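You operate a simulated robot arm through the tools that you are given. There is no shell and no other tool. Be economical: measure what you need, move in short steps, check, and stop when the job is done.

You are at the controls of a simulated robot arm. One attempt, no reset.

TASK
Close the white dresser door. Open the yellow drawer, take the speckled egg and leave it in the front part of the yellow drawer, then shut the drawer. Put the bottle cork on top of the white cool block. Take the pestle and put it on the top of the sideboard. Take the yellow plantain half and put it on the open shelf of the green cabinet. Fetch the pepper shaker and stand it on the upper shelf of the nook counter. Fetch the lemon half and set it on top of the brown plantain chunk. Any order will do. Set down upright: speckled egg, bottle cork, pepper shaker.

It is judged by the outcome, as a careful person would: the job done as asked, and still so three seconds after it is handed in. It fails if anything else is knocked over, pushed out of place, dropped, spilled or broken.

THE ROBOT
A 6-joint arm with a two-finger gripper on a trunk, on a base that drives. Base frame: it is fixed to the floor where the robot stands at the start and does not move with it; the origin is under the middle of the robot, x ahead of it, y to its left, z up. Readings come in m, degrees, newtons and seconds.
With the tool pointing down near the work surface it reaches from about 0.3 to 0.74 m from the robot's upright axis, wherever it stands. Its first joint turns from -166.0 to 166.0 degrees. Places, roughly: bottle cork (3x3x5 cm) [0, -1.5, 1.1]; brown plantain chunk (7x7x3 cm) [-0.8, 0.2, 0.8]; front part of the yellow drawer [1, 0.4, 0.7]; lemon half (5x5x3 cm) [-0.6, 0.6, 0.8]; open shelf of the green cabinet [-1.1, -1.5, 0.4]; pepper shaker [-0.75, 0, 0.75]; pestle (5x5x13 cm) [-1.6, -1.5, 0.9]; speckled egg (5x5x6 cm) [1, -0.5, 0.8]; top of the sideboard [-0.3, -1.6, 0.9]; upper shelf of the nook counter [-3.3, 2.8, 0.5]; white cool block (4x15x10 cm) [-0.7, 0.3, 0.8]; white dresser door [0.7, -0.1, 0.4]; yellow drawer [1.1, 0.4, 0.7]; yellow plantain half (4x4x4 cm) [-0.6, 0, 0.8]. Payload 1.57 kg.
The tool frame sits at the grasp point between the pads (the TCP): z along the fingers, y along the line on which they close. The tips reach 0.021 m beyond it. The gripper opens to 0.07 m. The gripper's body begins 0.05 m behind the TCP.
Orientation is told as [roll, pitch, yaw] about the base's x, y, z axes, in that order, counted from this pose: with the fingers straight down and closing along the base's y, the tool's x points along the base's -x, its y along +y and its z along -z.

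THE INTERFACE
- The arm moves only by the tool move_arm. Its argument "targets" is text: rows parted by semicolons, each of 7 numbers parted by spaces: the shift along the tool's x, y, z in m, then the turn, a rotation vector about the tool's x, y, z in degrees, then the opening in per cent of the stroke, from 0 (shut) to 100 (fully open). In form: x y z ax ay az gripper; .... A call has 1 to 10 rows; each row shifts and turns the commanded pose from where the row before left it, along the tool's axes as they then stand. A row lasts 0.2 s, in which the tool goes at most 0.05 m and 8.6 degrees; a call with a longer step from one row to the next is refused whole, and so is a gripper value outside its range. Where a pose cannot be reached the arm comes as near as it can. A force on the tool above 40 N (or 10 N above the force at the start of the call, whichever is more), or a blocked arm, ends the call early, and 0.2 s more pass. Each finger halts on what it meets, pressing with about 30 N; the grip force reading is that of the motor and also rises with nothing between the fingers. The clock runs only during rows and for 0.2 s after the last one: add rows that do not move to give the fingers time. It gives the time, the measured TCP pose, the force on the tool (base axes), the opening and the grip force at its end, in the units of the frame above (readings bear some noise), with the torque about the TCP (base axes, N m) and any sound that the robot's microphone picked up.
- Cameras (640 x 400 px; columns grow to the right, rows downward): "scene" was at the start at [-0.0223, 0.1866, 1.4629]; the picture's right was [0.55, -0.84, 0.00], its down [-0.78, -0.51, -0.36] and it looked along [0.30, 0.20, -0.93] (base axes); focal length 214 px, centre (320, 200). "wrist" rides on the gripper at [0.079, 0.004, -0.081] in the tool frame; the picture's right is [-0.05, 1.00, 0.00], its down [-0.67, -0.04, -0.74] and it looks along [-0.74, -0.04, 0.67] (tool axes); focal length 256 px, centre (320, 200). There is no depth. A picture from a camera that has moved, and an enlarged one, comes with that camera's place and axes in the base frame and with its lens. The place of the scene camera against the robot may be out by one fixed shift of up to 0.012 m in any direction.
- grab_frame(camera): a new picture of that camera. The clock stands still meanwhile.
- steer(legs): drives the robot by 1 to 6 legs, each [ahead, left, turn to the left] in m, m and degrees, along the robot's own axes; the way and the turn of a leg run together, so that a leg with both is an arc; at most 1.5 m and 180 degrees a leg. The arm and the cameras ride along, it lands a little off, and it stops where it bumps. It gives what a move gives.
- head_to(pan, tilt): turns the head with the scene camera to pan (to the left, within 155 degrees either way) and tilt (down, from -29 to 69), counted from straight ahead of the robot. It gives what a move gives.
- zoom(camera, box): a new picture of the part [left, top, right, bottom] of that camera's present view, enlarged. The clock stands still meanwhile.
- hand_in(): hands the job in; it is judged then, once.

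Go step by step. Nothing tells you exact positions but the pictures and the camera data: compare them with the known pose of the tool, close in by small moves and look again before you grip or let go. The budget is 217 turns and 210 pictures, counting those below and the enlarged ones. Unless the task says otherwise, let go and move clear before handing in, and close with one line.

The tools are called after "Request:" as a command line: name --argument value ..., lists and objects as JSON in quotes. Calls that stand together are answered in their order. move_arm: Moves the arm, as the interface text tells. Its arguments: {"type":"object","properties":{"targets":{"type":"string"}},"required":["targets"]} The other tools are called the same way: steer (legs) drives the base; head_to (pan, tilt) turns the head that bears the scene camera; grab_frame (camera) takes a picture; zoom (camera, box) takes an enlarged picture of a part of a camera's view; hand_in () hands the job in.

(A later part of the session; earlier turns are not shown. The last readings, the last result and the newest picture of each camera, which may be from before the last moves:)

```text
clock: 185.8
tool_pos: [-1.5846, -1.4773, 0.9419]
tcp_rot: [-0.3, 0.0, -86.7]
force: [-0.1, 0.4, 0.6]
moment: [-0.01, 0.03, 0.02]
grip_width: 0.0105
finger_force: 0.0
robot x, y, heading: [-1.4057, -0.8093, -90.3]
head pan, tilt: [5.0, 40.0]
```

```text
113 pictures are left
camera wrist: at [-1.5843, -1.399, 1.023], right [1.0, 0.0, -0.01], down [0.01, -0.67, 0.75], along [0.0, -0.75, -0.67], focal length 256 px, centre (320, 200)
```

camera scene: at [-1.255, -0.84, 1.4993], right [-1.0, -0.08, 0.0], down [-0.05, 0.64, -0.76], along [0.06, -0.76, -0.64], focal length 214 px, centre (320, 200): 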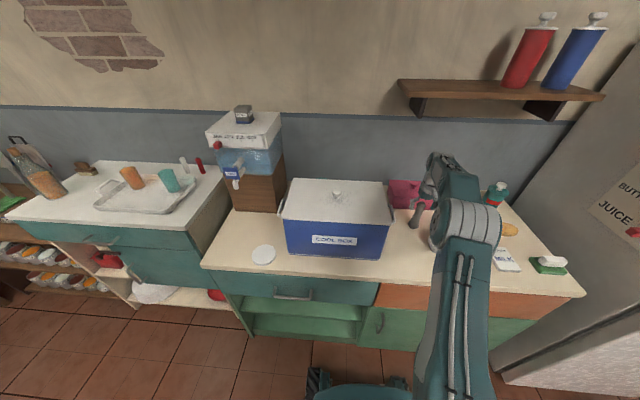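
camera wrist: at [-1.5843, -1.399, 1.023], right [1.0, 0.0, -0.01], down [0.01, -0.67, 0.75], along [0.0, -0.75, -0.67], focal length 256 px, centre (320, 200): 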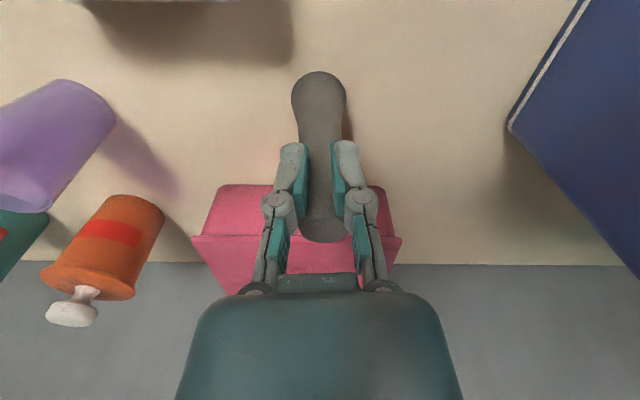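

The fingers pass in front of the pestle—it's about 2-3 cm further back. Open and advance 2.5 cm.

Request:
move_arm --targets "0 0 0 0 0 0 60;0 0 0 0 0 0 100;-.012 0 0 0 0 0 100;-.012 0 0 0 0 0 100;0 0 0 0 0 0 100"

Request:
move_arm --targets "0 0 0 0 0 0 60;0 0 0 0 0 0 35;0 0 0 0 0 0 20;0 0 0 0 0 0 20"

Request:
grab_frame --camera "wrist"

```text
clock: 187.0
tool_pos: [-1.584, -1.4986, 0.9436]
tcp_rot: [-0.3, -0.2, -86.6]
force: [-0.4, -0.2, 0.5]
moment: [0.02, 0.0, 0.0]
grip_width: 0.0702
finger_force: 0.0
robot x, y, heading: [-1.4026, -0.8137, -90.3]
head pan, tilt: [5.0, 40.0]
```

```text
clock: 188.0
tool_pos: [-1.5856, -1.4986, 0.9443]
tcp_rot: [-0.4, -0.2, -86.7]
force: [-1.5, 0.7, 10.0]
moment: [0.06, -0.01, 0.0]
grip_width: 0.0326
finger_force: 30.1
robot x, y, heading: [-1.4055, -0.8111, -90.5]
head pan, tilt: [5.0, 40.0]
```

```text
112 pictures are left
camera wrist: at [-1.5837, -1.4194, 1.0253], right [1.0, 0.0, -0.01], down [0.01, -0.66, 0.75], along [0.0, -0.75, -0.66], focal length 256 px, centre (320, 200)
```

wrist: 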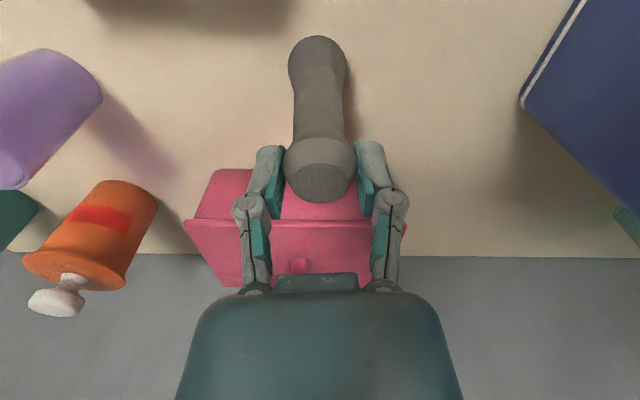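

Gripped (3.3 cm knob). Lift and back away, then go look at the sideboard top.

Request:
move_arm --targets "0 0 -.03 0 0 0 20;0 0 -.045 0 0 0 20;0 0 -.045 0 0 0 20;0 0 -.045 0 0 0 20;0 0 -.045 0 0 0 20"

Request:
steer --legs '[[-0.3, 0, 0], [0, 1.1, 0.4]]'

Request:
head_to --pan 15 --tilt 40

Request:
grab_frame --camera "scene"

Request:
grab_frame --camera "wrist"

```text
clock: 189.2
tool_pos: [-1.5724, -1.4586, 1.1393]
tcp_rot: [-0.3, 0.2, -86.7]
force: [0.2, 0.0, -3.4]
moment: [0.05, 0.0, 0.02]
grip_width: 0.0327
finger_force: 29.8
out of reach, approached as far as the arm can: row 3, 4, 5
robot x, y, heading: [-1.4038, -0.8117, -90.3]
head pan, tilt: [5.0, 40.0]
```

```text
clock: 196.3
tool_pos: [-0.4863, -1.1555, 1.1411]
tcp_rot: [-0.3, 0.0, -85.8]
force: [0.0, 0.5, -2.9]
moment: [0.0, -0.03, -0.02]
grip_width: 0.0321
finger_force: 30.4
robot x, y, heading: [-0.3217, -0.5055, -89.4]
head pan, tilt: [5.0, 40.0]
```

```text
clock: 197.1
tool_pos: [-0.4856, -1.1558, 1.1412]
tcp_rot: [-0.2, -0.2, -85.7]
force: [0.1, 0.6, -2.1]
moment: [0.02, -0.02, -0.03]
grip_width: 0.0325
finger_force: 29.9
robot x, y, heading: [-0.3276, -0.5042, -89.3]
head pan, tilt: [15.0, 40.0]
```

```text
111 pictures are left
camera scene: at [-0.1621, -0.528, 1.4993], right [-0.96, -0.27, 0.0], down [-0.17, 0.62, -0.76], along [0.21, -0.74, -0.64], focal length 214 px, centre (320, 200)
```

scene: 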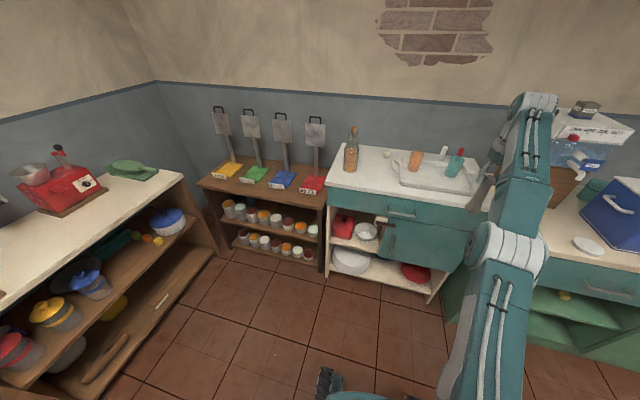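

```text
110 pictures are left
camera wrist: at [-0.4859, -1.076, 1.2213], right [1.0, 0.02, -0.01], down [0.02, -0.67, 0.75], along [0.01, -0.75, -0.67], focal length 256 px, centre (320, 200)
```

wrist: 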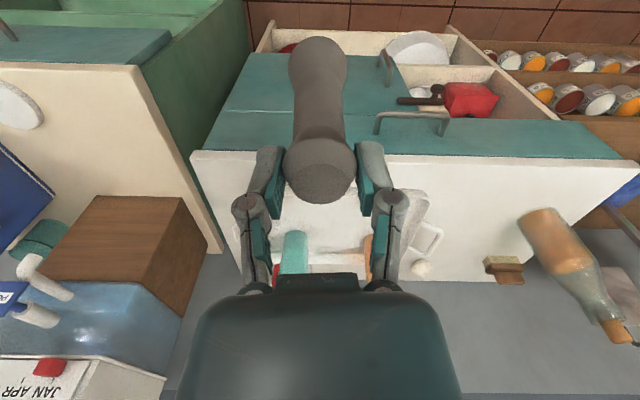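

The free area on the sideboard lies between the tray and the bottle, around (-0.15,-1.45). Drive there.

Request:
steer --legs '[[0, 0.33, 0], [0.28, 0, 0]]'

Request:
grab_frame --camera "wrist"

Request:
grab_frame --camera "scene"

```text
clock: 200.9
tool_pos: [-0.1563, -1.4295, 1.1406]
tcp_rot: [-0.4, 0.0, -86.7]
force: [-0.8, 0.0, -3.5]
moment: [-0.01, -0.05, -0.03]
grip_width: 0.0322
finger_force: 29.9
robot x, y, heading: [0.0064, -0.7799, -90.4]
head pan, tilt: [15.0, 40.0]
```

```text
109 pictures are left
camera wrist: at [-0.156, -1.351, 1.2213], right [1.0, 0.0, -0.01], down [0.01, -0.67, 0.75], along [0.0, -0.75, -0.67], focal length 256 px, centre (320, 200)
```

wrist: 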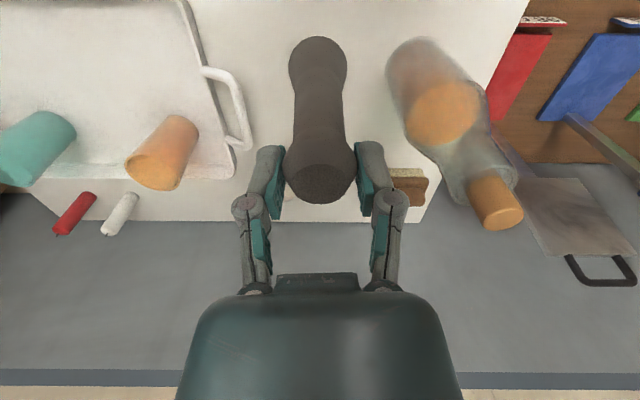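

```text
108 pictures are left
camera scene: at [0.1769, -0.8086, 1.4994], right [-0.97, -0.25, 0.0], down [-0.16, 0.62, -0.76], along [0.19, -0.74, -0.64], focal length 214 px, centre (320, 200)
```

scene: 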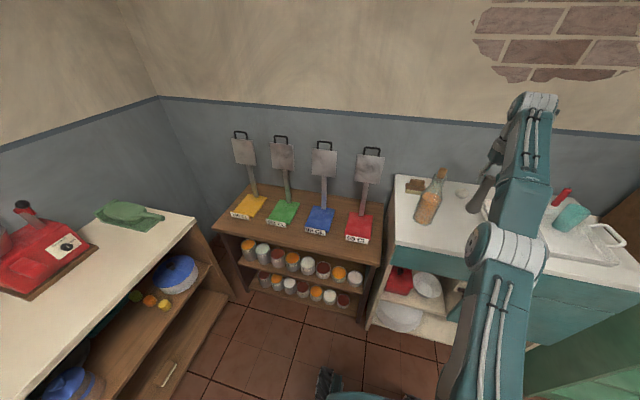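

Clear spot. Move 3 cm further in and lower.

Request:
move_arm --targets "-.015 0 .02 0 0 0 20;-.015 0 .03 0 0 0 20;0 0 .045 0 0 0 20;0 0 .04 0 0 0 20;0 0 .025 0 0 0 20;0 0 0 0 0 0 20"

Request:
grab_frame --camera "wrist"

```text
clock: 202.2
tool_pos: [-0.1528, -1.4581, 0.9879]
tcp_rot: [-0.8, -1.0, -86.7]
force: [0.8, 5.6, 10.4]
moment: [0.69, -0.2, 0.12]
grip_width: 0.0296
finger_force: 29.9
out of reach, approached as far as the arm can: row 1, 2
robot x, y, heading: [0.0128, -0.7818, -89.9]
head pan, tilt: [15.0, 40.0]
stopped in row 6: the force on the tool passed its limit at 45 N (the readings are from after the stop); the commanded pose is now the measured one
```

```text
107 pictures are left
camera wrist: at [-0.1508, -1.3769, 1.0677], right [1.0, 0.0, -0.01], down [0.01, -0.65, 0.76], along [0.0, -0.76, -0.65], focal length 256 px, centre (320, 200)
```

wrist: 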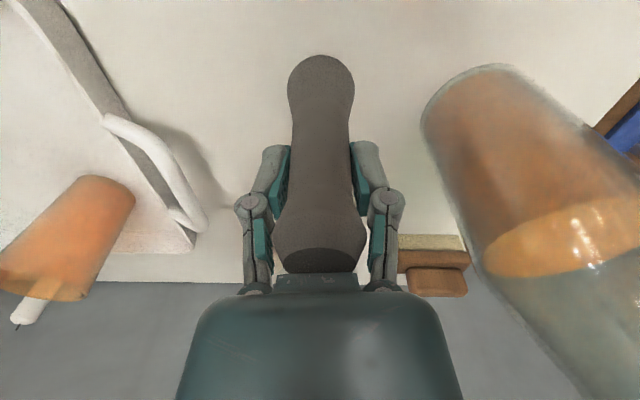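

The pestle is standing on the sideboard (surface ≈0.88). Release gently.

Request:
move_arm --targets "0 0 -.004 0 0 0 20;0 0 0 0 0 0 20;0 0 0 0 0 0 45;0 0 0 0 0 0 55;0 0 0 0 0 0 70;0 0 0 0 0 0 100;0 0 0 0 0 0 100"

Request:
grab_frame --camera "wrist"

```text
clock: 203.8
tool_pos: [-0.1522, -1.4573, 0.9911]
tcp_rot: [-0.7, -1.0, -86.7]
force: [0.3, 0.1, 1.2]
moment: [-0.03, -0.01, -0.01]
grip_width: 0.0698
finger_force: 0.0
robot x, y, heading: [0.0105, -0.7826, -90.2]
head pan, tilt: [15.0, 40.0]
```

```text
106 pictures are left
camera wrist: at [-0.1505, -1.3771, 1.0701], right [1.0, 0.0, -0.01], down [0.01, -0.65, 0.76], along [0.0, -0.76, -0.65], focal length 256 px, centre (320, 200)
```

wrist: 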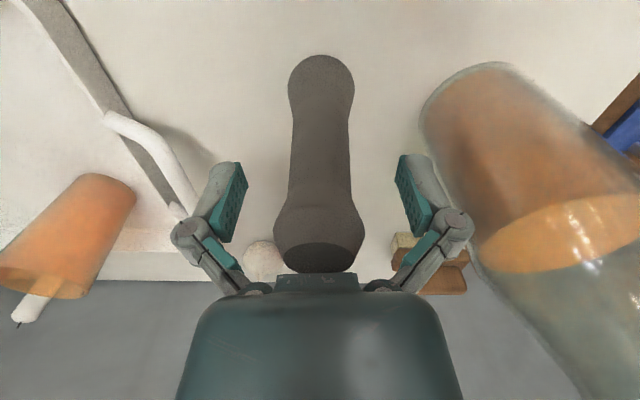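

Standing free. Rise straight up.

Request:
move_arm --targets "0 0 -.03 0 0 0 100;0 0 -.045 0 0 0 100;0 0 -.045 0 0 0 100;0 0 -.045 0 0 0 100;0 0 0 0 0 0 100"

Request:
grab_frame --camera "wrist"

```text
clock: 204.9
tool_pos: [-0.1459, -1.4329, 1.1456]
tcp_rot: [-0.6, -0.9, -86.8]
force: [-0.3, -0.2, 0.0]
moment: [0.02, 0.0, -0.02]
grip_width: 0.0701
finger_force: 0.0
out of reach, approached as far as the arm can: row 3, 4
robot x, y, heading: [0.0087, -0.7848, -90.2]
head pan, tilt: [15.0, 40.0]
```

```text
105 pictures are left
camera wrist: at [-0.1443, -1.3536, 1.2244], right [1.0, 0.0, -0.01], down [0.01, -0.65, 0.76], along [0.0, -0.76, -0.65], focal length 256 px, centre (320, 200)
```

wrist: 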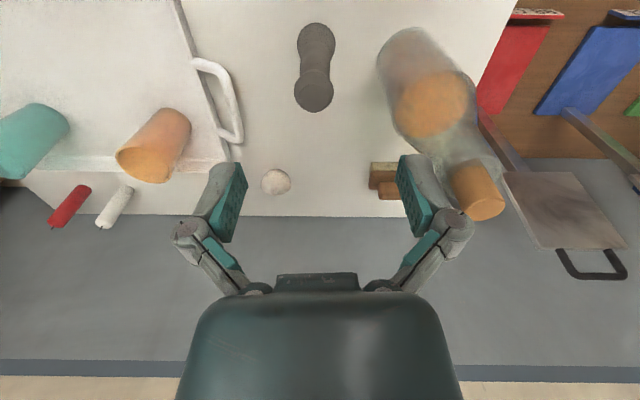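

Pestle placed. Next the cork: bottle at about (-0.026,-1.49), cork top ≈1.115. Retract and raise the arm, then take a better look.

Request:
move_arm --targets ".035 0 -.025 0 0 0 100;.035 0 -.025 0 0 0 100;.03 0 -.025 .6 0 -3 100;0 0 0 0 0 0 100"

Request:
steer --legs '[[0, 0.12, 0]]'

Request:
grab_frame --camera "wrist"

Request:
zoom --camera "scene" --box '[380, 140, 540, 260]'

```text
clock: 205.9
tool_pos: [-0.151, -1.3313, 1.2159]
tcp_rot: [-1.3, -1.0, -83.7]
force: [0.2, -0.6, -0.6]
moment: [0.0, -0.05, -0.02]
grip_width: 0.07
finger_force: 0.0
robot x, y, heading: [0.0147, -0.7827, -90.6]
head pan, tilt: [15.0, 40.0]
```

```text
clock: 207.2
tool_pos: [-0.0432, -1.3305, 1.2134]
tcp_rot: [-1.1, -0.9, -84.0]
force: [-0.7, -0.5, -0.3]
moment: [0.01, -0.05, 0.01]
grip_width: 0.0701
finger_force: 0.0
robot x, y, heading: [0.1248, -0.7796, -90.4]
head pan, tilt: [15.0, 40.0]
```

```text
104 pictures are left
camera wrist: at [-0.0452, -1.2513, 1.2932], right [1.0, 0.05, -0.02], down [0.05, -0.65, 0.76], along [0.03, -0.76, -0.65], focal length 256 px, centre (320, 200)
```

wrist: 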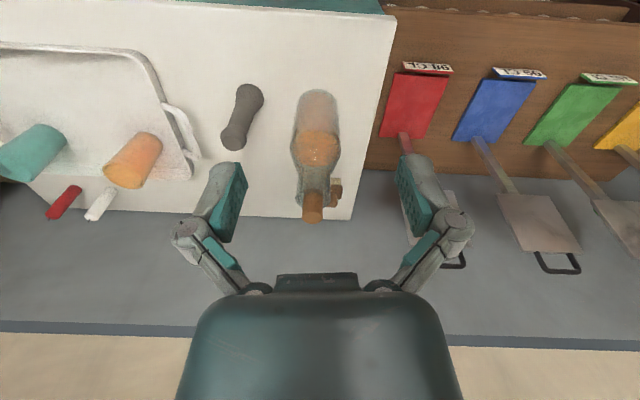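

```text
3.33 times, centred on (460, 200) of scene
camera zoom: at [0.2786, -0.8098, 1.5011], right [-0.97, -0.25, -0.01], down [-0.15, 0.62, -0.77], along [0.2, -0.74, -0.64], focal length 715 px, centre (-147, 200)
```

zoom: 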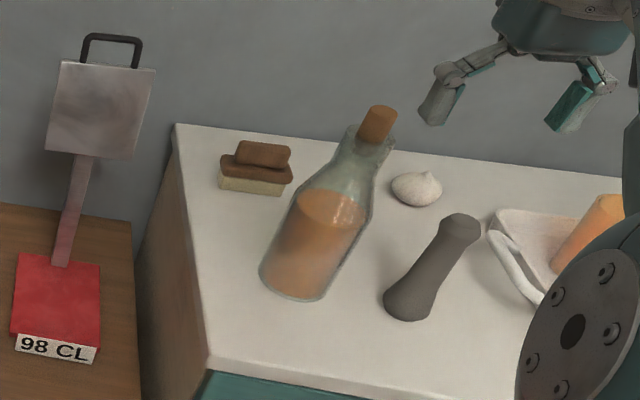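

Cork at about (-0.045,-1.457,1.128). Drive forward to bring the gripper above it.

Request:
steer --legs '[[0.115, 0, 0]]'

Request:
grab_frame --camera "wrist"

Request:
zoom --camera "scene" --box '[400, 100, 600, 260]'

```text
clock: 208.4
tool_pos: [-0.0415, -1.4453, 1.2147]
tcp_rot: [-1.3, -0.8, -84.3]
force: [-1.3, 0.1, -0.4]
moment: [-0.02, -0.07, 0.04]
grip_width: 0.0701
finger_force: 0.0
robot x, y, heading: [0.125, -0.8986, -90.7]
head pan, tilt: [15.0, 40.0]
```

```text
102 pictures are left
camera wrist: at [-0.0431, -1.3652, 1.2941], right [1.0, 0.05, -0.02], down [0.05, -0.65, 0.76], along [0.02, -0.76, -0.65], focal length 256 px, centre (320, 200)
```

wrist: 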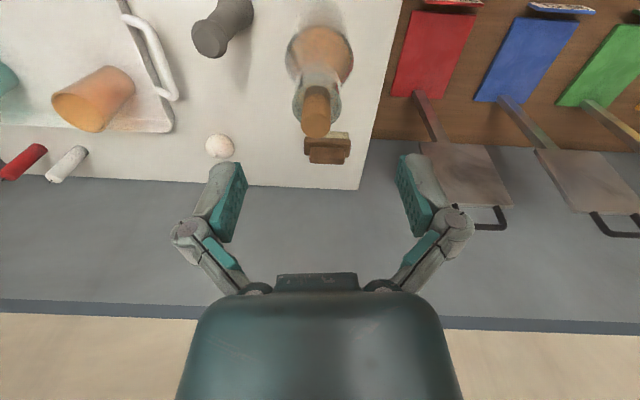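

```text
2.50 times, centred on (500, 180) of scene
camera zoom: at [0.2874, -0.9251, 1.4997], right [-0.97, -0.25, 0.0], down [-0.16, 0.62, -0.77], along [0.19, -0.74, -0.64], focal length 536 px, centre (-130, 250)
```

zoom: 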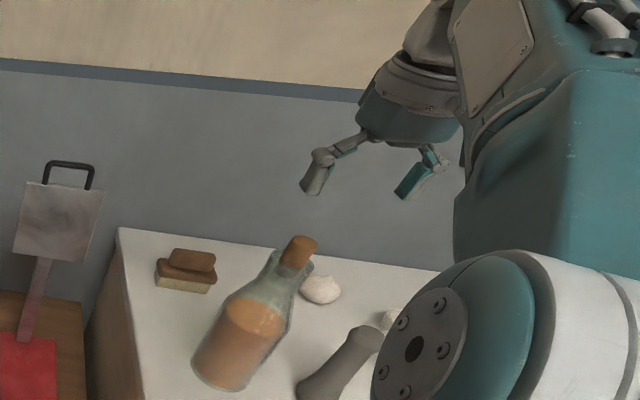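

Cork centre ~(-0.045,-1.465,1.125). Align over it and lower partway.

Request:
move_arm --targets "-.0265 -.006 0 1.2 -.8 0 100;0 0 .02 0 0 0 100;0 0 .02 0 0 0 100;0 0 0 0 0 0 100"

Request:
grab_frame --camera "wrist"

Request:
zoom --camera "scene" --box '[440, 140, 540, 230]'

```text
clock: 209.4
tool_pos: [-0.0473, -1.4736, 1.1764]
tcp_rot: [-2.7, -1.7, -84.3]
force: [-0.3, 0.8, 0.6]
moment: [0.03, -0.02, 0.02]
grip_width: 0.0702
finger_force: 0.1
robot x, y, heading: [0.1236, -0.8997, -90.9]
head pan, tilt: [15.0, 40.0]
```

```text
100 pictures are left
camera wrist: at [-0.0464, -1.3917, 1.2543], right [1.0, 0.05, -0.04], down [0.06, -0.64, 0.77], along [0.01, -0.77, -0.64], focal length 256 px, centre (320, 200)
```

wrist: 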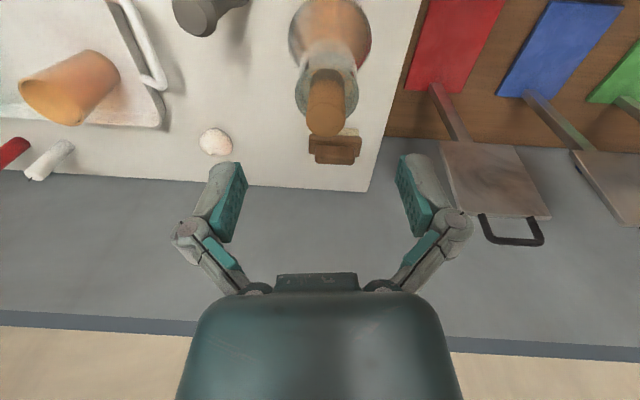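

```text
4.44 times, centred on (490, 185) of scene
camera zoom: at [0.2883, -0.9252, 1.4996], right [-0.97, -0.25, 0.0], down [-0.16, 0.62, -0.77], along [0.19, -0.74, -0.64], focal length 953 px, centre (-436, 267)
```

zoom: 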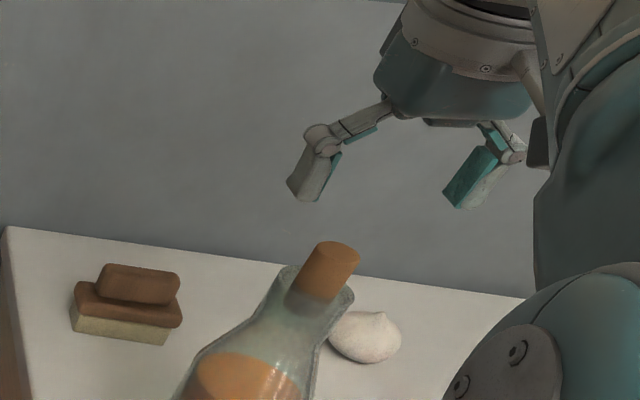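

Both views agree. Descend to straddle the cork.

Request:
move_arm --targets "0 .003 .012 -2.7 1.7 0 100;0 0 .012 0 0 0 100;0 0 .01 0 0 0 100;0 0 0 0 0 0 100"

Request:
grab_frame --camera "wrist"

Request:
zoom --camera "scene" --box '[440, 140, 540, 230]'

```text
clock: 210.4
tool_pos: [-0.0403, -1.4731, 1.1412]
tcp_rot: [0.1, 0.0, -84.2]
force: [-0.2, 0.0, -0.3]
moment: [0.0, 0.03, 0.0]
grip_width: 0.07
finger_force: 0.0
robot x, y, heading: [0.1255, -0.8995, -90.7]
head pan, tilt: [15.0, 40.0]
```

```text
98 pictures are left
camera wrist: at [-0.0437, -1.395, 1.222], right [1.0, 0.05, 0.0], down [0.03, -0.67, 0.75], along [0.04, -0.74, -0.67], focal length 256 px, centre (320, 200)
```

wrist: 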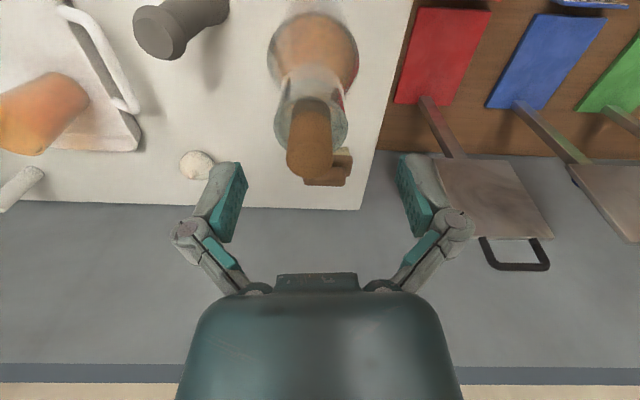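

```text
4.44 times, centred on (490, 185) of scene
camera zoom: at [0.2911, -0.9253, 1.4993], right [-0.97, -0.25, 0.0], down [-0.16, 0.62, -0.77], along [0.19, -0.74, -0.64], focal length 953 px, centre (-436, 267)
```

zoom: 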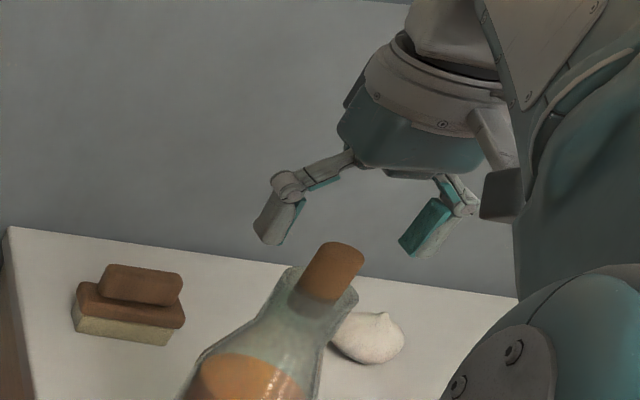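

Relative to the fingertips, the cork is ~1.4 cm further back, 0.6 cm right and its top is still below the tips. Adjust and go down 2 cm.

Request:
move_arm --targets "-.0133 -.0074 0 0 0 0 100;0 0 .01 0 0 0 100;0 0 .01 0 0 0 100;0 0 0 0 0 0 100"

Request:
grab_frame --camera "wrist"

Request:
zoom --camera "scene" --box '[440, 140, 540, 230]'

```text
clock: 211.4
tool_pos: [-0.0482, -1.4883, 1.1231]
tcp_rot: [0.0, 0.1, -84.3]
force: [-0.3, 0.0, -0.4]
moment: [0.01, 0.0, -0.03]
grip_width: 0.07
finger_force: 0.0
robot x, y, heading: [0.1252, -0.8988, -90.8]
head pan, tilt: [15.0, 40.0]
```

```text
96 pictures are left
camera wrist: at [-0.0508, -1.4092, 1.203], right [1.0, 0.05, 0.0], down [0.03, -0.67, 0.74], along [0.04, -0.74, -0.67], focal length 256 px, centre (320, 200)
```

wrist: 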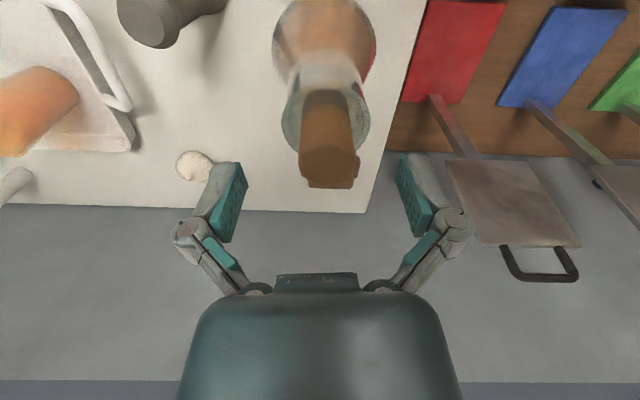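

```text
4.44 times, centred on (490, 185) of scene
camera zoom: at [0.2905, -0.9254, 1.4993], right [-0.97, -0.25, 0.0], down [-0.16, 0.62, -0.77], along [0.19, -0.74, -0.64], focal length 953 px, centre (-436, 267)
```

zoom: 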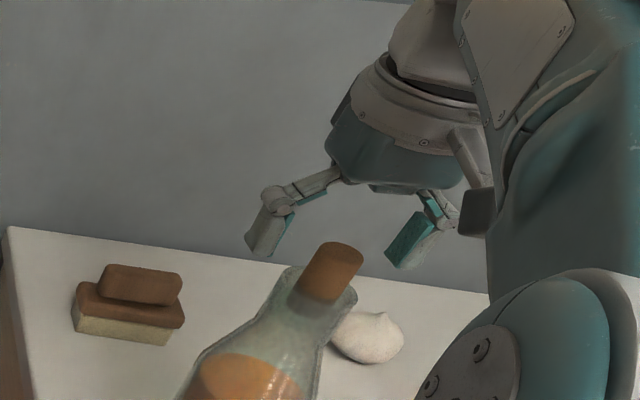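

Good alignment in both. Descend 2 cm more and close partly to check.

Request:
move_arm --targets "0 .002 .01 0 0 0 100;0 0 .01 0 0 0 100;0 0 0 0 0 0 65;0 0 0 0 0 0 50;0 0 0 0 0 0 50"

Request:
grab_frame --camera "wrist"

Request:
zoom --camera "scene" --box '[440, 140, 540, 230]'

```text
clock: 212.6
tool_pos: [-0.0461, -1.4895, 1.1046]
tcp_rot: [0.0, 0.0, -84.3]
force: [1.7, 0.1, 3.9]
moment: [-0.04, 0.08, 0.01]
grip_width: 0.0402
finger_force: 30.0
robot x, y, heading: [0.1229, -0.8957, -90.3]
head pan, tilt: [15.0, 40.0]
```

```text
94 pictures are left
camera wrist: at [-0.049, -1.4095, 1.1833], right [1.0, 0.05, 0.0], down [0.03, -0.67, 0.75], along [0.04, -0.74, -0.67], focal length 256 px, centre (320, 200)
```

wrist: 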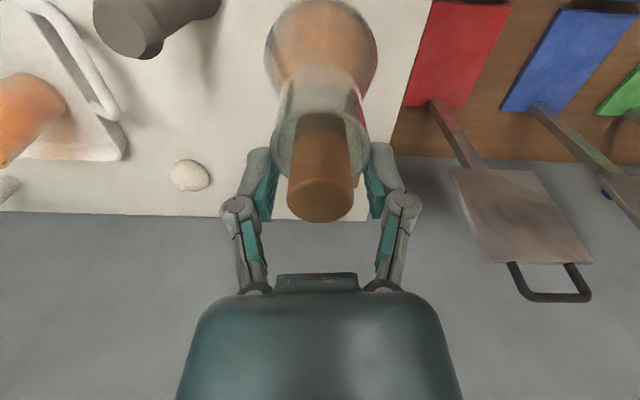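

```text
4.44 times, centred on (490, 185) of scene
camera zoom: at [0.291, -0.9251, 1.4993], right [-0.97, -0.25, 0.0], down [-0.16, 0.62, -0.77], along [0.19, -0.74, -0.64], focal length 953 px, centre (-436, 267)
```

zoom: 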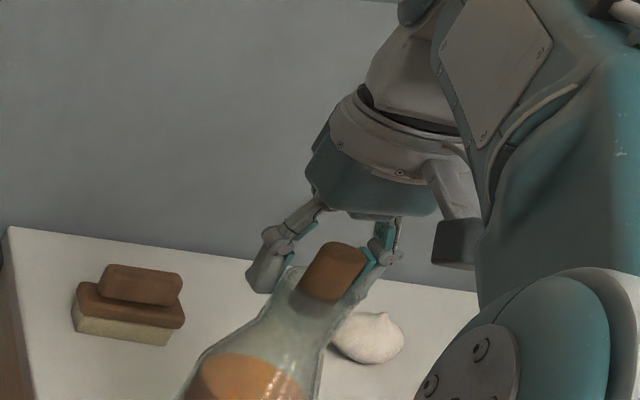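

That's the bottle's lip (4 cm). Open, rise 1.5 cm and grip the cork itself.

Request:
move_arm --targets "0 0 0 0 0 0 75;0 0 0 0 0 0 100;0 0 -.008 0 0 0 100;0 0 -.008 0 0 0 100;0 0 0 0 0 0 70;0 0 0 0 0 0 50;0 0 0 0 0 0 35;0 0 0 0 0 0 35"

Request:
grab_frame --camera "wrist"

Request:
zoom --camera "scene" --box '[440, 140, 540, 230]'

```text
clock: 214.4
tool_pos: [-0.0469, -1.4866, 1.1209]
tcp_rot: [-0.1, -0.2, -84.3]
force: [-7.7, -2.8, 25.2]
moment: [0.0, 0.67, 0.07]
grip_width: 0.0298
finger_force: 12.5
robot x, y, heading: [0.1257, -0.8943, -90.8]
head pan, tilt: [15.0, 40.0]
```

```text
92 pictures are left
camera wrist: at [-0.0501, -1.4076, 1.2002], right [1.0, 0.05, 0.0], down [0.03, -0.66, 0.75], along [0.03, -0.75, -0.66], focal length 256 px, centre (320, 200)
```

wrist: 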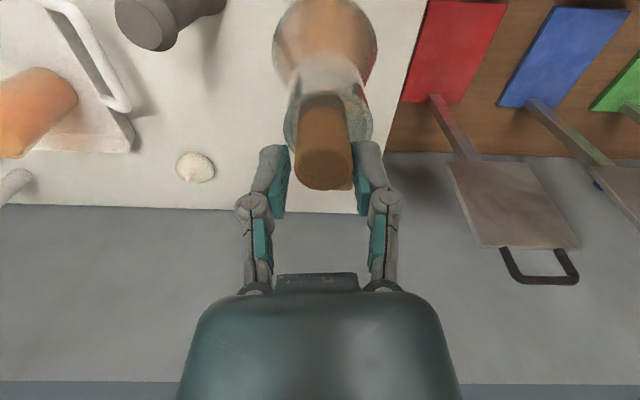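

```text
4.44 times, centred on (490, 185) of scene
camera zoom: at [0.2896, -0.924, 1.4996], right [-0.97, -0.25, 0.0], down [-0.16, 0.62, -0.77], along [0.19, -0.74, -0.64], focal length 953 px, centre (-436, 267)
```

zoom: 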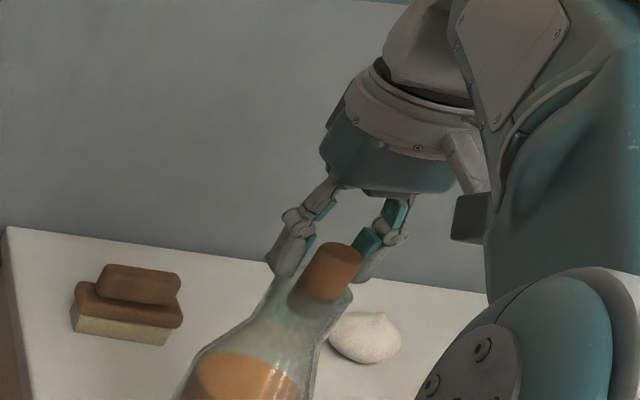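

Now on the cork (3 cm). Firm up and pull up slowly.

Request:
move_arm --targets "0 0 0 0 0 0 15;0 0 0 0 0 0 15;0 0 -.006 0 0 0 15;0 0 -.006 0 0 0 15;0 0 -.008 0 0 0 15;0 0 -.01 0 0 0 15"

Request:
zoom --camera "scene" --box '[420, 120, 540, 240]'

```text
clock: 215.8
tool_pos: [-0.0464, -1.4867, 1.1475]
tcp_rot: [0.1, 0.1, -84.2]
force: [-0.4, 0.2, -0.9]
moment: [-0.01, -0.04, -0.01]
grip_width: 0.0108
finger_force: 0.0
robot x, y, heading: [0.1219, -0.9004, -90.6]
head pan, tilt: [15.0, 40.0]
```

```text
3.33 times, centred on (480, 180) of scene
camera zoom: at [0.2906, -0.9254, 1.4993], right [-0.97, -0.25, 0.0], down [-0.16, 0.62, -0.77], along [0.19, -0.74, -0.64], focal length 715 px, centre (-213, 267)
```

zoom: 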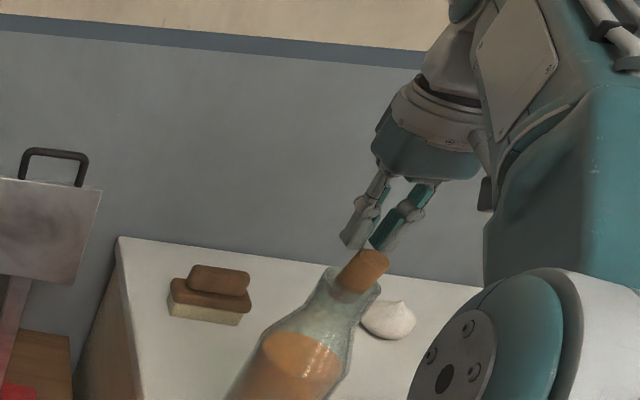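

It slipped off — the hold was too shallow. Reopen and grip lower (just above the lip).

Request:
move_arm --targets "0 0 0 0 0 0 60;0 0 0 0 0 0 85;0 0 .012 0 0 0 85;0 0 .012 0 0 0 85;0 0 .010 0 0 0 85;0 0 0 0 0 0 85;0 0 0 0 0 0 60"

Request:
move_arm --targets "0 0 0 0 0 0 40;0 0 0 0 0 0 20;0 0 0 0 0 0 20"

Request:
zoom --camera "scene" --box '[440, 140, 540, 230]'

```text
clock: 217.4
tool_pos: [-0.0458, -1.489, 1.1138]
tcp_rot: [0.1, 0.1, -84.2]
force: [0.6, 1.1, 0.3]
moment: [0.0, -0.02, 0.02]
grip_width: 0.0429
finger_force: 0.4
robot x, y, heading: [0.1248, -0.9005, -91.0]
head pan, tilt: [15.0, 40.0]
```

```text
clock: 218.2
tool_pos: [-0.046, -1.4885, 1.1146]
tcp_rot: [0.2, 0.0, -84.3]
force: [0.9, -0.2, 3.0]
moment: [-0.08, 0.05, -0.03]
grip_width: 0.0403
finger_force: 29.8
robot x, y, heading: [0.1273, -0.8977, -90.7]
head pan, tilt: [15.0, 40.0]
```

```text
4.44 times, centred on (490, 185) of scene
camera zoom: at [0.291, -0.9252, 1.4993], right [-0.97, -0.25, 0.0], down [-0.16, 0.62, -0.77], along [0.19, -0.74, -0.64], focal length 953 px, centre (-436, 267)
```

zoom: 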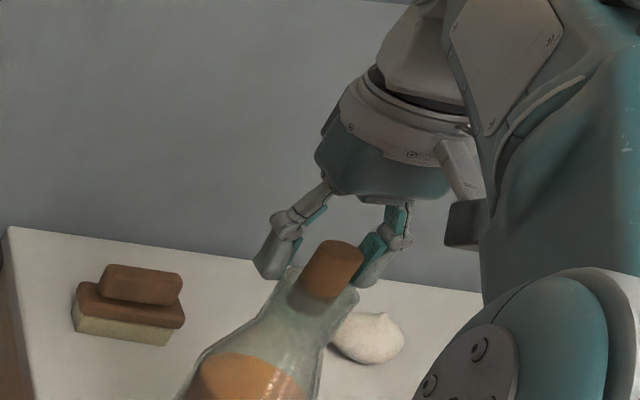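

Lip again, so its rim is at ≈1.095. Rise 5 mm and grip right above it.

Request:
move_arm --targets "0 0 0 0 0 0 60;0 0 0 0 0 0 70;0 0 -.0045 0 0 0 70;0 0 0 0 0 0 70;0 0 0 0 0 0 50"

Request:
move_arm --targets "0 0 0 0 0 0 40;0 0 0 0 0 0 10;0 0 0 0 0 0 0;0 0 0 0 0 0 0"

Request:
grab_frame --camera "wrist"

```text
clock: 219.4
tool_pos: [-0.0462, -1.4877, 1.1179]
tcp_rot: [0.1, 0.0, -84.3]
force: [0.6, 0.0, 1.5]
moment: [0.02, -0.02, 0.0]
grip_width: 0.0353
finger_force: 0.4
robot x, y, heading: [0.125, -0.8999, -90.7]
head pan, tilt: [15.0, 40.0]
```

```text
clock: 220.4
tool_pos: [-0.0457, -1.4892, 1.1204]
tcp_rot: [0.1, -0.2, -84.4]
force: [1.6, -6.6, 22.1]
moment: [-0.17, -0.08, -0.03]
grip_width: 0.0062
finger_force: 28.4
robot x, y, heading: [0.1209, -0.8973, -90.8]
head pan, tilt: [15.0, 40.0]
```

```text
88 pictures are left
camera wrist: at [-0.0491, -1.4096, 1.2005], right [1.0, 0.05, 0.0], down [0.03, -0.66, 0.75], along [0.03, -0.75, -0.66], focal length 256 px, centre (320, 200)
```

wrist: 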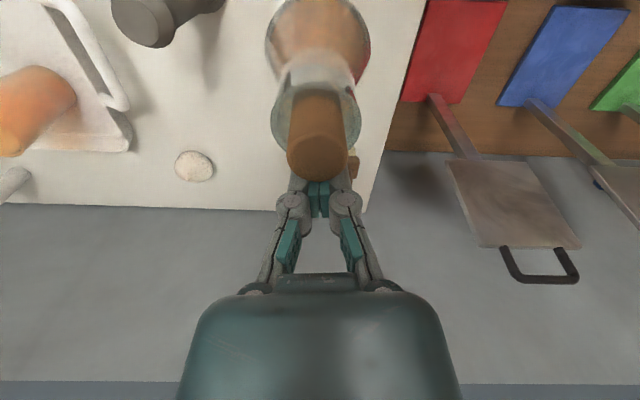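

The fingers slid behind the cork: it's ~1.5 cm nearer to me. Open, come back 1.4 cm, and grip.

Request:
move_arm --targets "0 0 0 0 0 0 30;0 0 0 0 0 0 60;0 0 0 0 0 0 75;.007 .001 0 0 0 0 75;.007 .001 .002 0 0 0 75;0 0 0 0 0 0 75"

Request:
move_arm --targets "0 0 0 0 0 0 55;0 0 0 0 0 0 40;0 0 0 0 0 0 35"

Request:
grab_frame --camera "wrist"

Request:
zoom --camera "scene" --box '[440, 140, 540, 230]'

```text
clock: 221.8
tool_pos: [-0.0464, -1.4732, 1.1176]
tcp_rot: [0.1, 0.0, -84.2]
force: [-0.1, 0.6, -0.6]
moment: [0.02, -0.05, 0.0]
grip_width: 0.0524
finger_force: 0.0
robot x, y, heading: [0.1234, -0.8965, -90.6]
head pan, tilt: [15.0, 40.0]
```

```text
clock: 222.6
tool_pos: [-0.0467, -1.4738, 1.1198]
tcp_rot: [-0.1, -0.3, -84.3]
force: [-8.9, -1.1, 26.3]
moment: [0.01, 0.67, 0.02]
grip_width: 0.0308
finger_force: 12.9
robot x, y, heading: [0.1254, -0.8984, -90.5]
head pan, tilt: [15.0, 40.0]
```

```text
87 pictures are left
camera wrist: at [-0.05, -1.3936, 1.2], right [1.0, 0.05, 0.0], down [0.03, -0.66, 0.75], along [0.03, -0.75, -0.66], focal length 256 px, centre (320, 200)
```

wrist: 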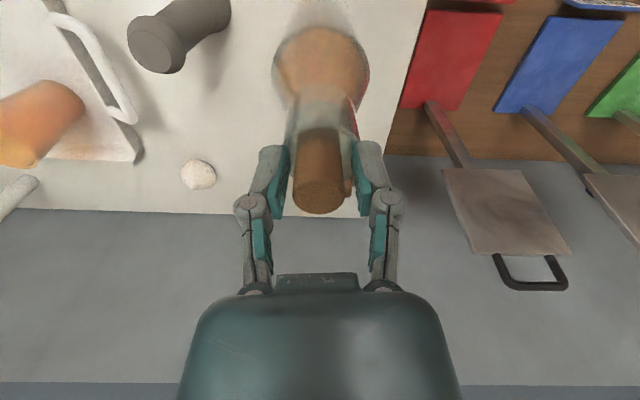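

```text
4.44 times, centred on (490, 185) of scene
camera zoom: at [0.2896, -0.9238, 1.4996], right [-0.97, -0.25, 0.0], down [-0.16, 0.62, -0.77], along [0.19, -0.74, -0.64], focal length 953 px, centre (-436, 267)
```

zoom: 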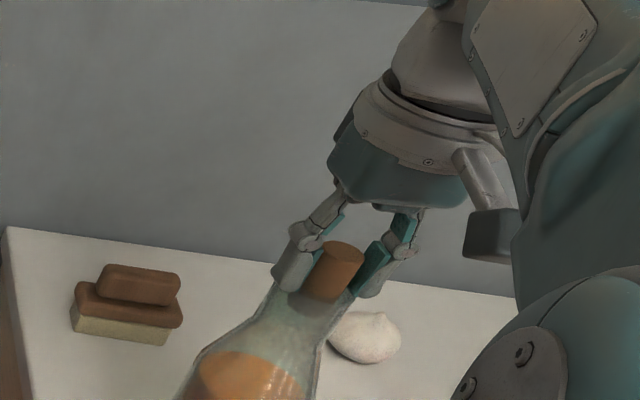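

Well centred now; the tips press on the rim as they close. Rise 3 mm while squeezing, then pull.

Request:
move_arm --targets "0 0 -.001 0 0 0 25;0 0 -.001 0 0 0 10;0 0 0 0 0 0 0;0 0 0 0 0 0 0"

Request:
zoom --camera "scene" --box '[440, 140, 540, 230]'

```text
clock: 223.6
tool_pos: [-0.0479, -1.4721, 1.1219]
tcp_rot: [0.0, -0.4, -84.3]
force: [-8.5, -3.5, 36.2]
moment: [-0.3, 0.73, 0.01]
grip_width: 0.0207
finger_force: 29.5
robot x, y, heading: [0.1257, -0.8986, -90.8]
head pan, tilt: [15.0, 40.0]
```

```text
4.44 times, centred on (490, 185) of scene
camera zoom: at [0.2894, -0.9229, 1.4997], right [-0.97, -0.25, 0.0], down [-0.16, 0.62, -0.77], along [0.19, -0.74, -0.64], focal length 953 px, centre (-436, 267)
```

zoom: 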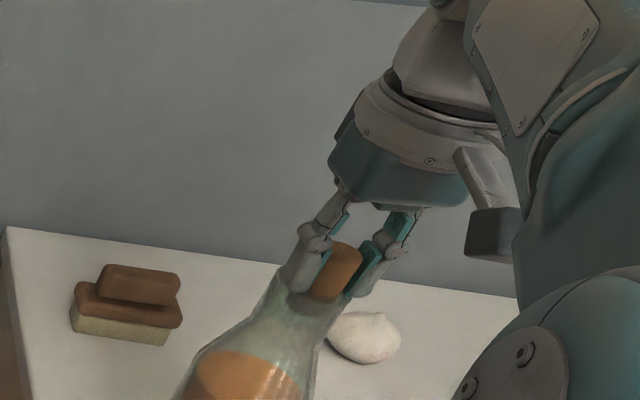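

Firm grip on the cork (2.1 cm). Pull up gently.

Request:
move_arm --targets "0 0 -.004 0 0 0 0;0 0 -.006 0 0 0 0;0 0 -.006 0 0 0 0;0 0 -.008 0 0 0 0;0 0 -.01 0 0 0 0"

Request:
zoom --camera "scene" --box '[420, 120, 540, 240]'

```text
clock: 224.8
tool_pos: [-0.0456, -1.4721, 1.1542]
tcp_rot: [0.1, 0.1, -84.3]
force: [0.2, 0.4, -0.7]
moment: [-0.01, -0.04, 0.0]
grip_width: 0.0202
finger_force: 30.6
robot x, y, heading: [0.1223, -0.8971, -90.7]
head pan, tilt: [15.0, 40.0]
```

```text
3.33 times, centred on (480, 180) of scene
camera zoom: at [0.2908, -0.9254, 1.4993], right [-0.97, -0.25, 0.0], down [-0.16, 0.62, -0.77], along [0.19, -0.74, -0.64], focal length 715 px, centre (-213, 267)
```

zoom: 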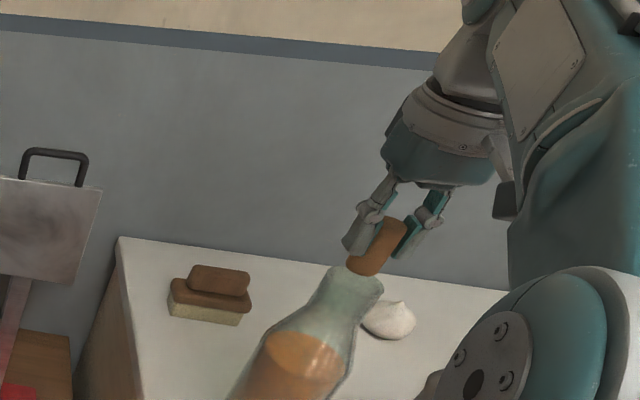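

The cork is out and the bottle still stands. Raise further and retreat, then go to the table.

Request:
move_arm --targets "0 0 -.03 0 0 0 0;0 0 -.03 0 0 0 0;.03 0 -.01 0 0 0 0;.04 0 0 0 0 0 0;.04 0 0 0 0 0 0"

Request:
grab_frame --camera "wrist"

```text
clock: 226.0
tool_pos: [-0.0609, -1.3617, 1.2245]
tcp_rot: [0.1, 0.1, -84.3]
force: [0.4, 0.2, -0.3]
moment: [-0.02, 0.0, 0.01]
grip_width: 0.0203
finger_force: 30.0
robot x, y, heading: [0.125, -0.9001, -90.7]
head pan, tilt: [15.0, 40.0]
```

```text
83 pictures are left
camera wrist: at [-0.0629, -1.2834, 1.3039], right [1.0, 0.05, 0.0], down [0.03, -0.67, 0.74], along [0.04, -0.74, -0.67], focal length 256 px, centre (320, 200)
```

wrist: 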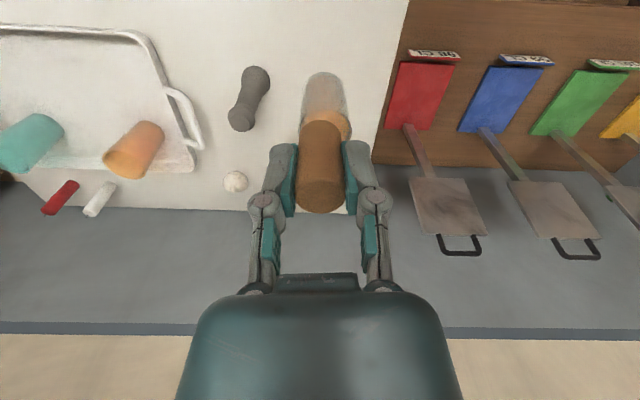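

Drive back, turn to face the table and approach the cool block.

Request:
steer --legs '[[-0.5, 0, 0], [0, 0, -89.3], [0.15, -0.48, 0]]'

Request:
head_to --pan -5 --tilt 50

Request:
zoom --camera "scene" --box '[200, 90, 520, 290]'

Request:
grab_frame --camera "wrist"

```text
clock: 235.3
tool_pos: [-0.4906, 0.2595, 1.2247]
tcp_rot: [0.0, 0.0, -173.5]
force: [0.2, 0.8, 0.0]
moment: [0.01, -0.03, 0.01]
grip_width: 0.0203
finger_force: 30.2
robot x, y, heading: [-0.0232, 0.081, 180.0]
head pan, tilt: [15.0, 40.0]
```

```text
clock: 236.1
tool_pos: [-0.4897, 0.2618, 1.2236]
tcp_rot: [0.2, 0.0, -173.6]
force: [-0.4, -0.2, 0.0]
moment: [0.01, 0.0, -0.03]
grip_width: 0.0204
finger_force: 30.1
robot x, y, heading: [-0.0227, 0.0812, 180.3]
head pan, tilt: [-5.0, 50.0]
```

```text
2.00 times, centred on (360, 190) of scene
camera zoom: at [-0.0518, -0.066, 1.4852], right [0.09, 1.0, 0.0], down [0.76, -0.07, -0.64], along [-0.64, 0.06, -0.77], focal length 429 px, centre (240, 220)
```

zoom: 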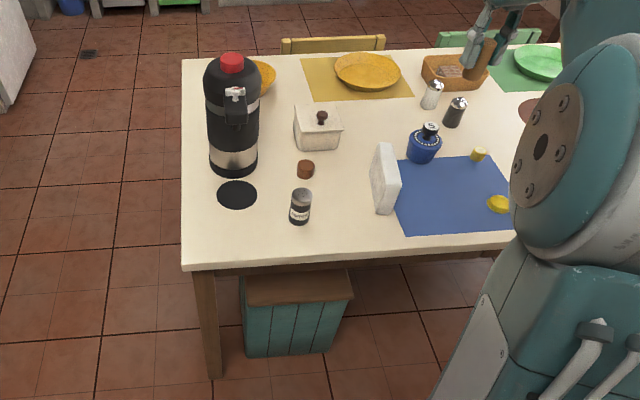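

```text
81 pictures are left
camera wrist: at [-0.4101, 0.2655, 1.3042], right [0.06, -1.0, 0.0], down [-0.67, -0.04, 0.74], along [-0.74, -0.04, -0.67], focal length 256 px, centre (320, 200)
```

wrist: 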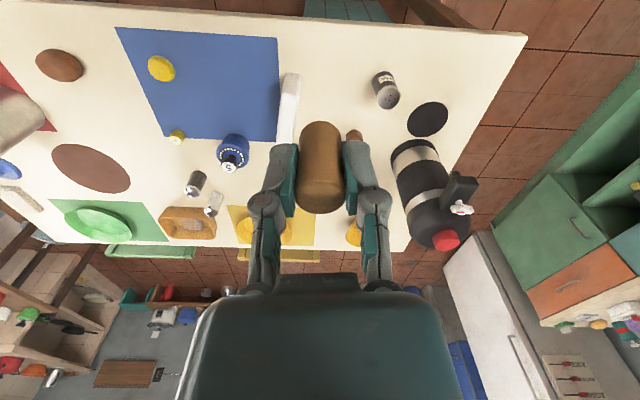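

Block's top runs along x from about -0.60 to -0.73 at y≈0.31, top z≈0.855. Bring the cork above its middle.

Request:
move_arm --targets "-.0233 -.0101 .03 0 0 0 0;-.0233 -.0101 .03 0 0 0 0;-.0233 -.0101 .03 0 0 0 0;-.0233 -.0101 .03 0 0 0 0;-.0233 -.0101 .03 0 0 0 0;-.0233 -.0101 .03 0 0 0 0;-.0233 -.0101 .03 0 0 0 0;0 0 0 0 0 0 0"

Request:
grab_frame --camera "wrist"

Request:
zoom --camera "scene" --box '[340, 110, 480, 210]'

```text
clock: 237.9
tool_pos: [-0.6582, 0.3115, 1.0135]
tcp_rot: [0.1, -0.1, -173.7]
force: [-0.1, -1.2, -0.3]
moment: [-0.04, 0.02, 0.03]
grip_width: 0.0202
finger_force: 30.1
robot x, y, heading: [-0.0256, 0.0837, 179.9]
head pan, tilt: [-5.0, 50.0]
```

```text
80 pictures are left
camera wrist: at [-0.5788, 0.3165, 1.0939], right [0.06, -1.0, 0.0], down [-0.67, -0.04, 0.74], along [-0.74, -0.04, -0.67], focal length 256 px, centre (320, 200)
```

wrist: 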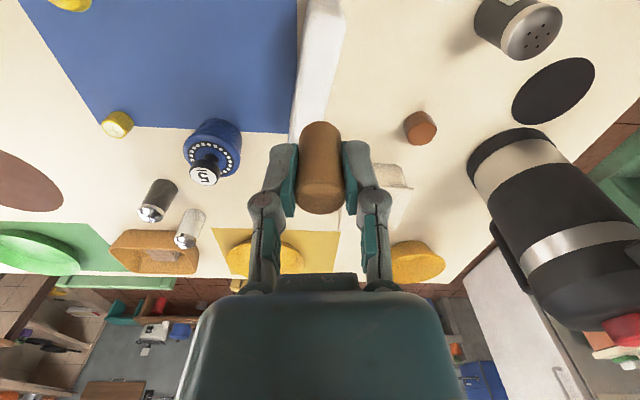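

```text
4.00 times, centred on (410, 160) of scene
camera zoom: at [-0.0528, -0.0649, 1.4852], right [0.09, 1.0, 0.0], down [0.76, -0.07, -0.64], along [-0.64, 0.06, -0.77], focal length 858 px, centre (-40, 360)
```

zoom: 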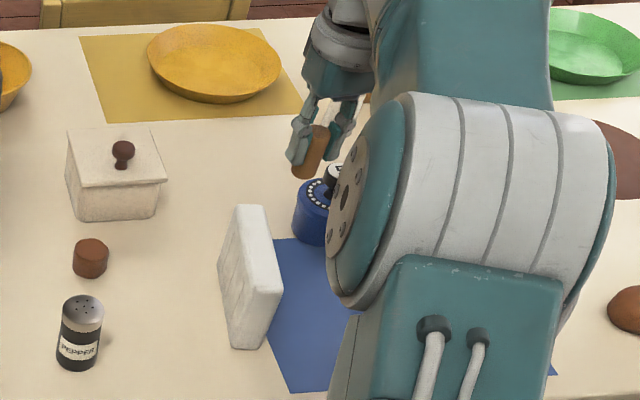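

The block's top centre is at about (-0.70,0.317). Shift there and lower to just above.

Request:
move_arm --targets "-.0205 -.0053 .02 0 0 0 0;-.0205 -.0053 .02 0 0 0 0;0 0 .025 0 0 0 0;0 0 0 0 0 0 0"

Request:
grab_frame --camera "wrist"

Request:
zoom --camera "scene" --box '[340, 110, 480, 210]'

```text
clock: 238.9
tool_pos: [-0.7015, 0.3194, 0.9492]
tcp_rot: [0.1, 0.1, -173.6]
force: [-0.4, 0.2, -0.3]
moment: [-0.03, 0.0, -0.05]
grip_width: 0.0204
finger_force: 29.7
robot x, y, heading: [-0.0244, 0.0835, 180.0]
head pan, tilt: [-5.0, 50.0]
```

```text
78 pictures are left
camera wrist: at [-0.6214, 0.3239, 1.0288], right [0.06, -1.0, 0.0], down [-0.67, -0.04, 0.74], along [-0.74, -0.04, -0.67], focal length 256 px, centre (320, 200)
```

wrist: 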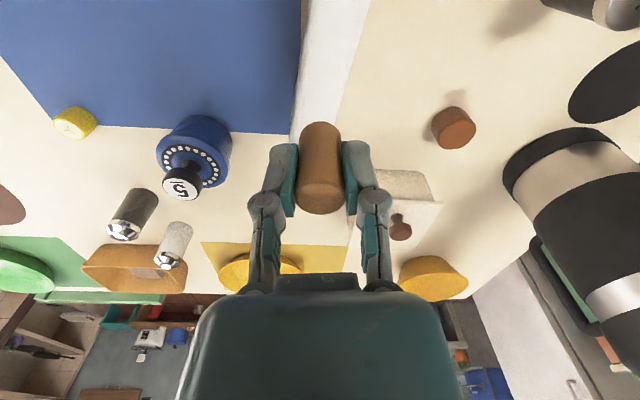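

```text
4.00 times, centred on (410, 160) of scene
camera zoom: at [-0.053, -0.0648, 1.4852], right [0.09, 1.0, 0.0], down [0.76, -0.07, -0.64], along [-0.64, 0.06, -0.77], focal length 858 px, centre (-40, 360)
```

zoom: 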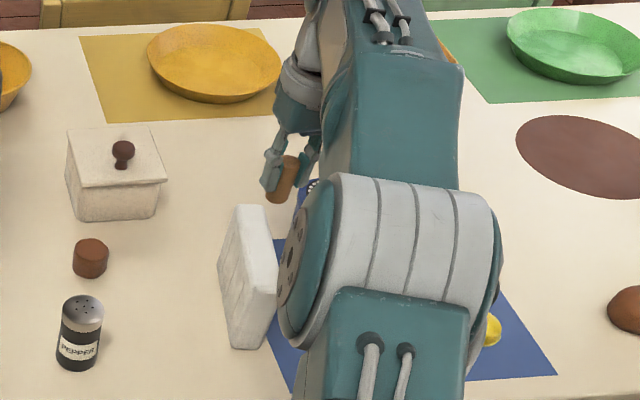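

Centred within 5 mm; correct and lower slowly to contact.

Request:
move_arm --targets "0 .005 .02 0 0 0 0;0 0 .012 0 0 0 0;0 0 .005 0 0 0 0;0 0 .004 0 0 0 0;0 0 .004 0 0 0 0;0 0 0 0 0 0 0"

Request:
grab_frame --camera "wrist"

```text
clock: 240.3
tool_pos: [-0.7, 0.3147, 0.903]
tcp_rot: [0.0, 0.1, -173.7]
force: [-0.1, 0.1, -0.5]
moment: [-0.01, 0.05, 0.04]
grip_width: 0.0203
finger_force: 30.0
robot x, y, heading: [-0.0227, 0.0817, 180.2]
head pan, tilt: [-5.0, 50.0]
```

```text
76 pictures are left
camera wrist: at [-0.62, 0.3191, 0.9838], right [0.06, -1.0, 0.0], down [-0.67, -0.04, 0.74], along [-0.74, -0.04, -0.67], focal length 256 px, centre (320, 200)
```

wrist: 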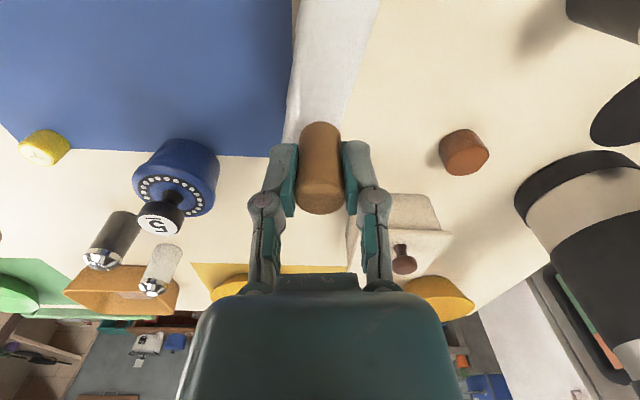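

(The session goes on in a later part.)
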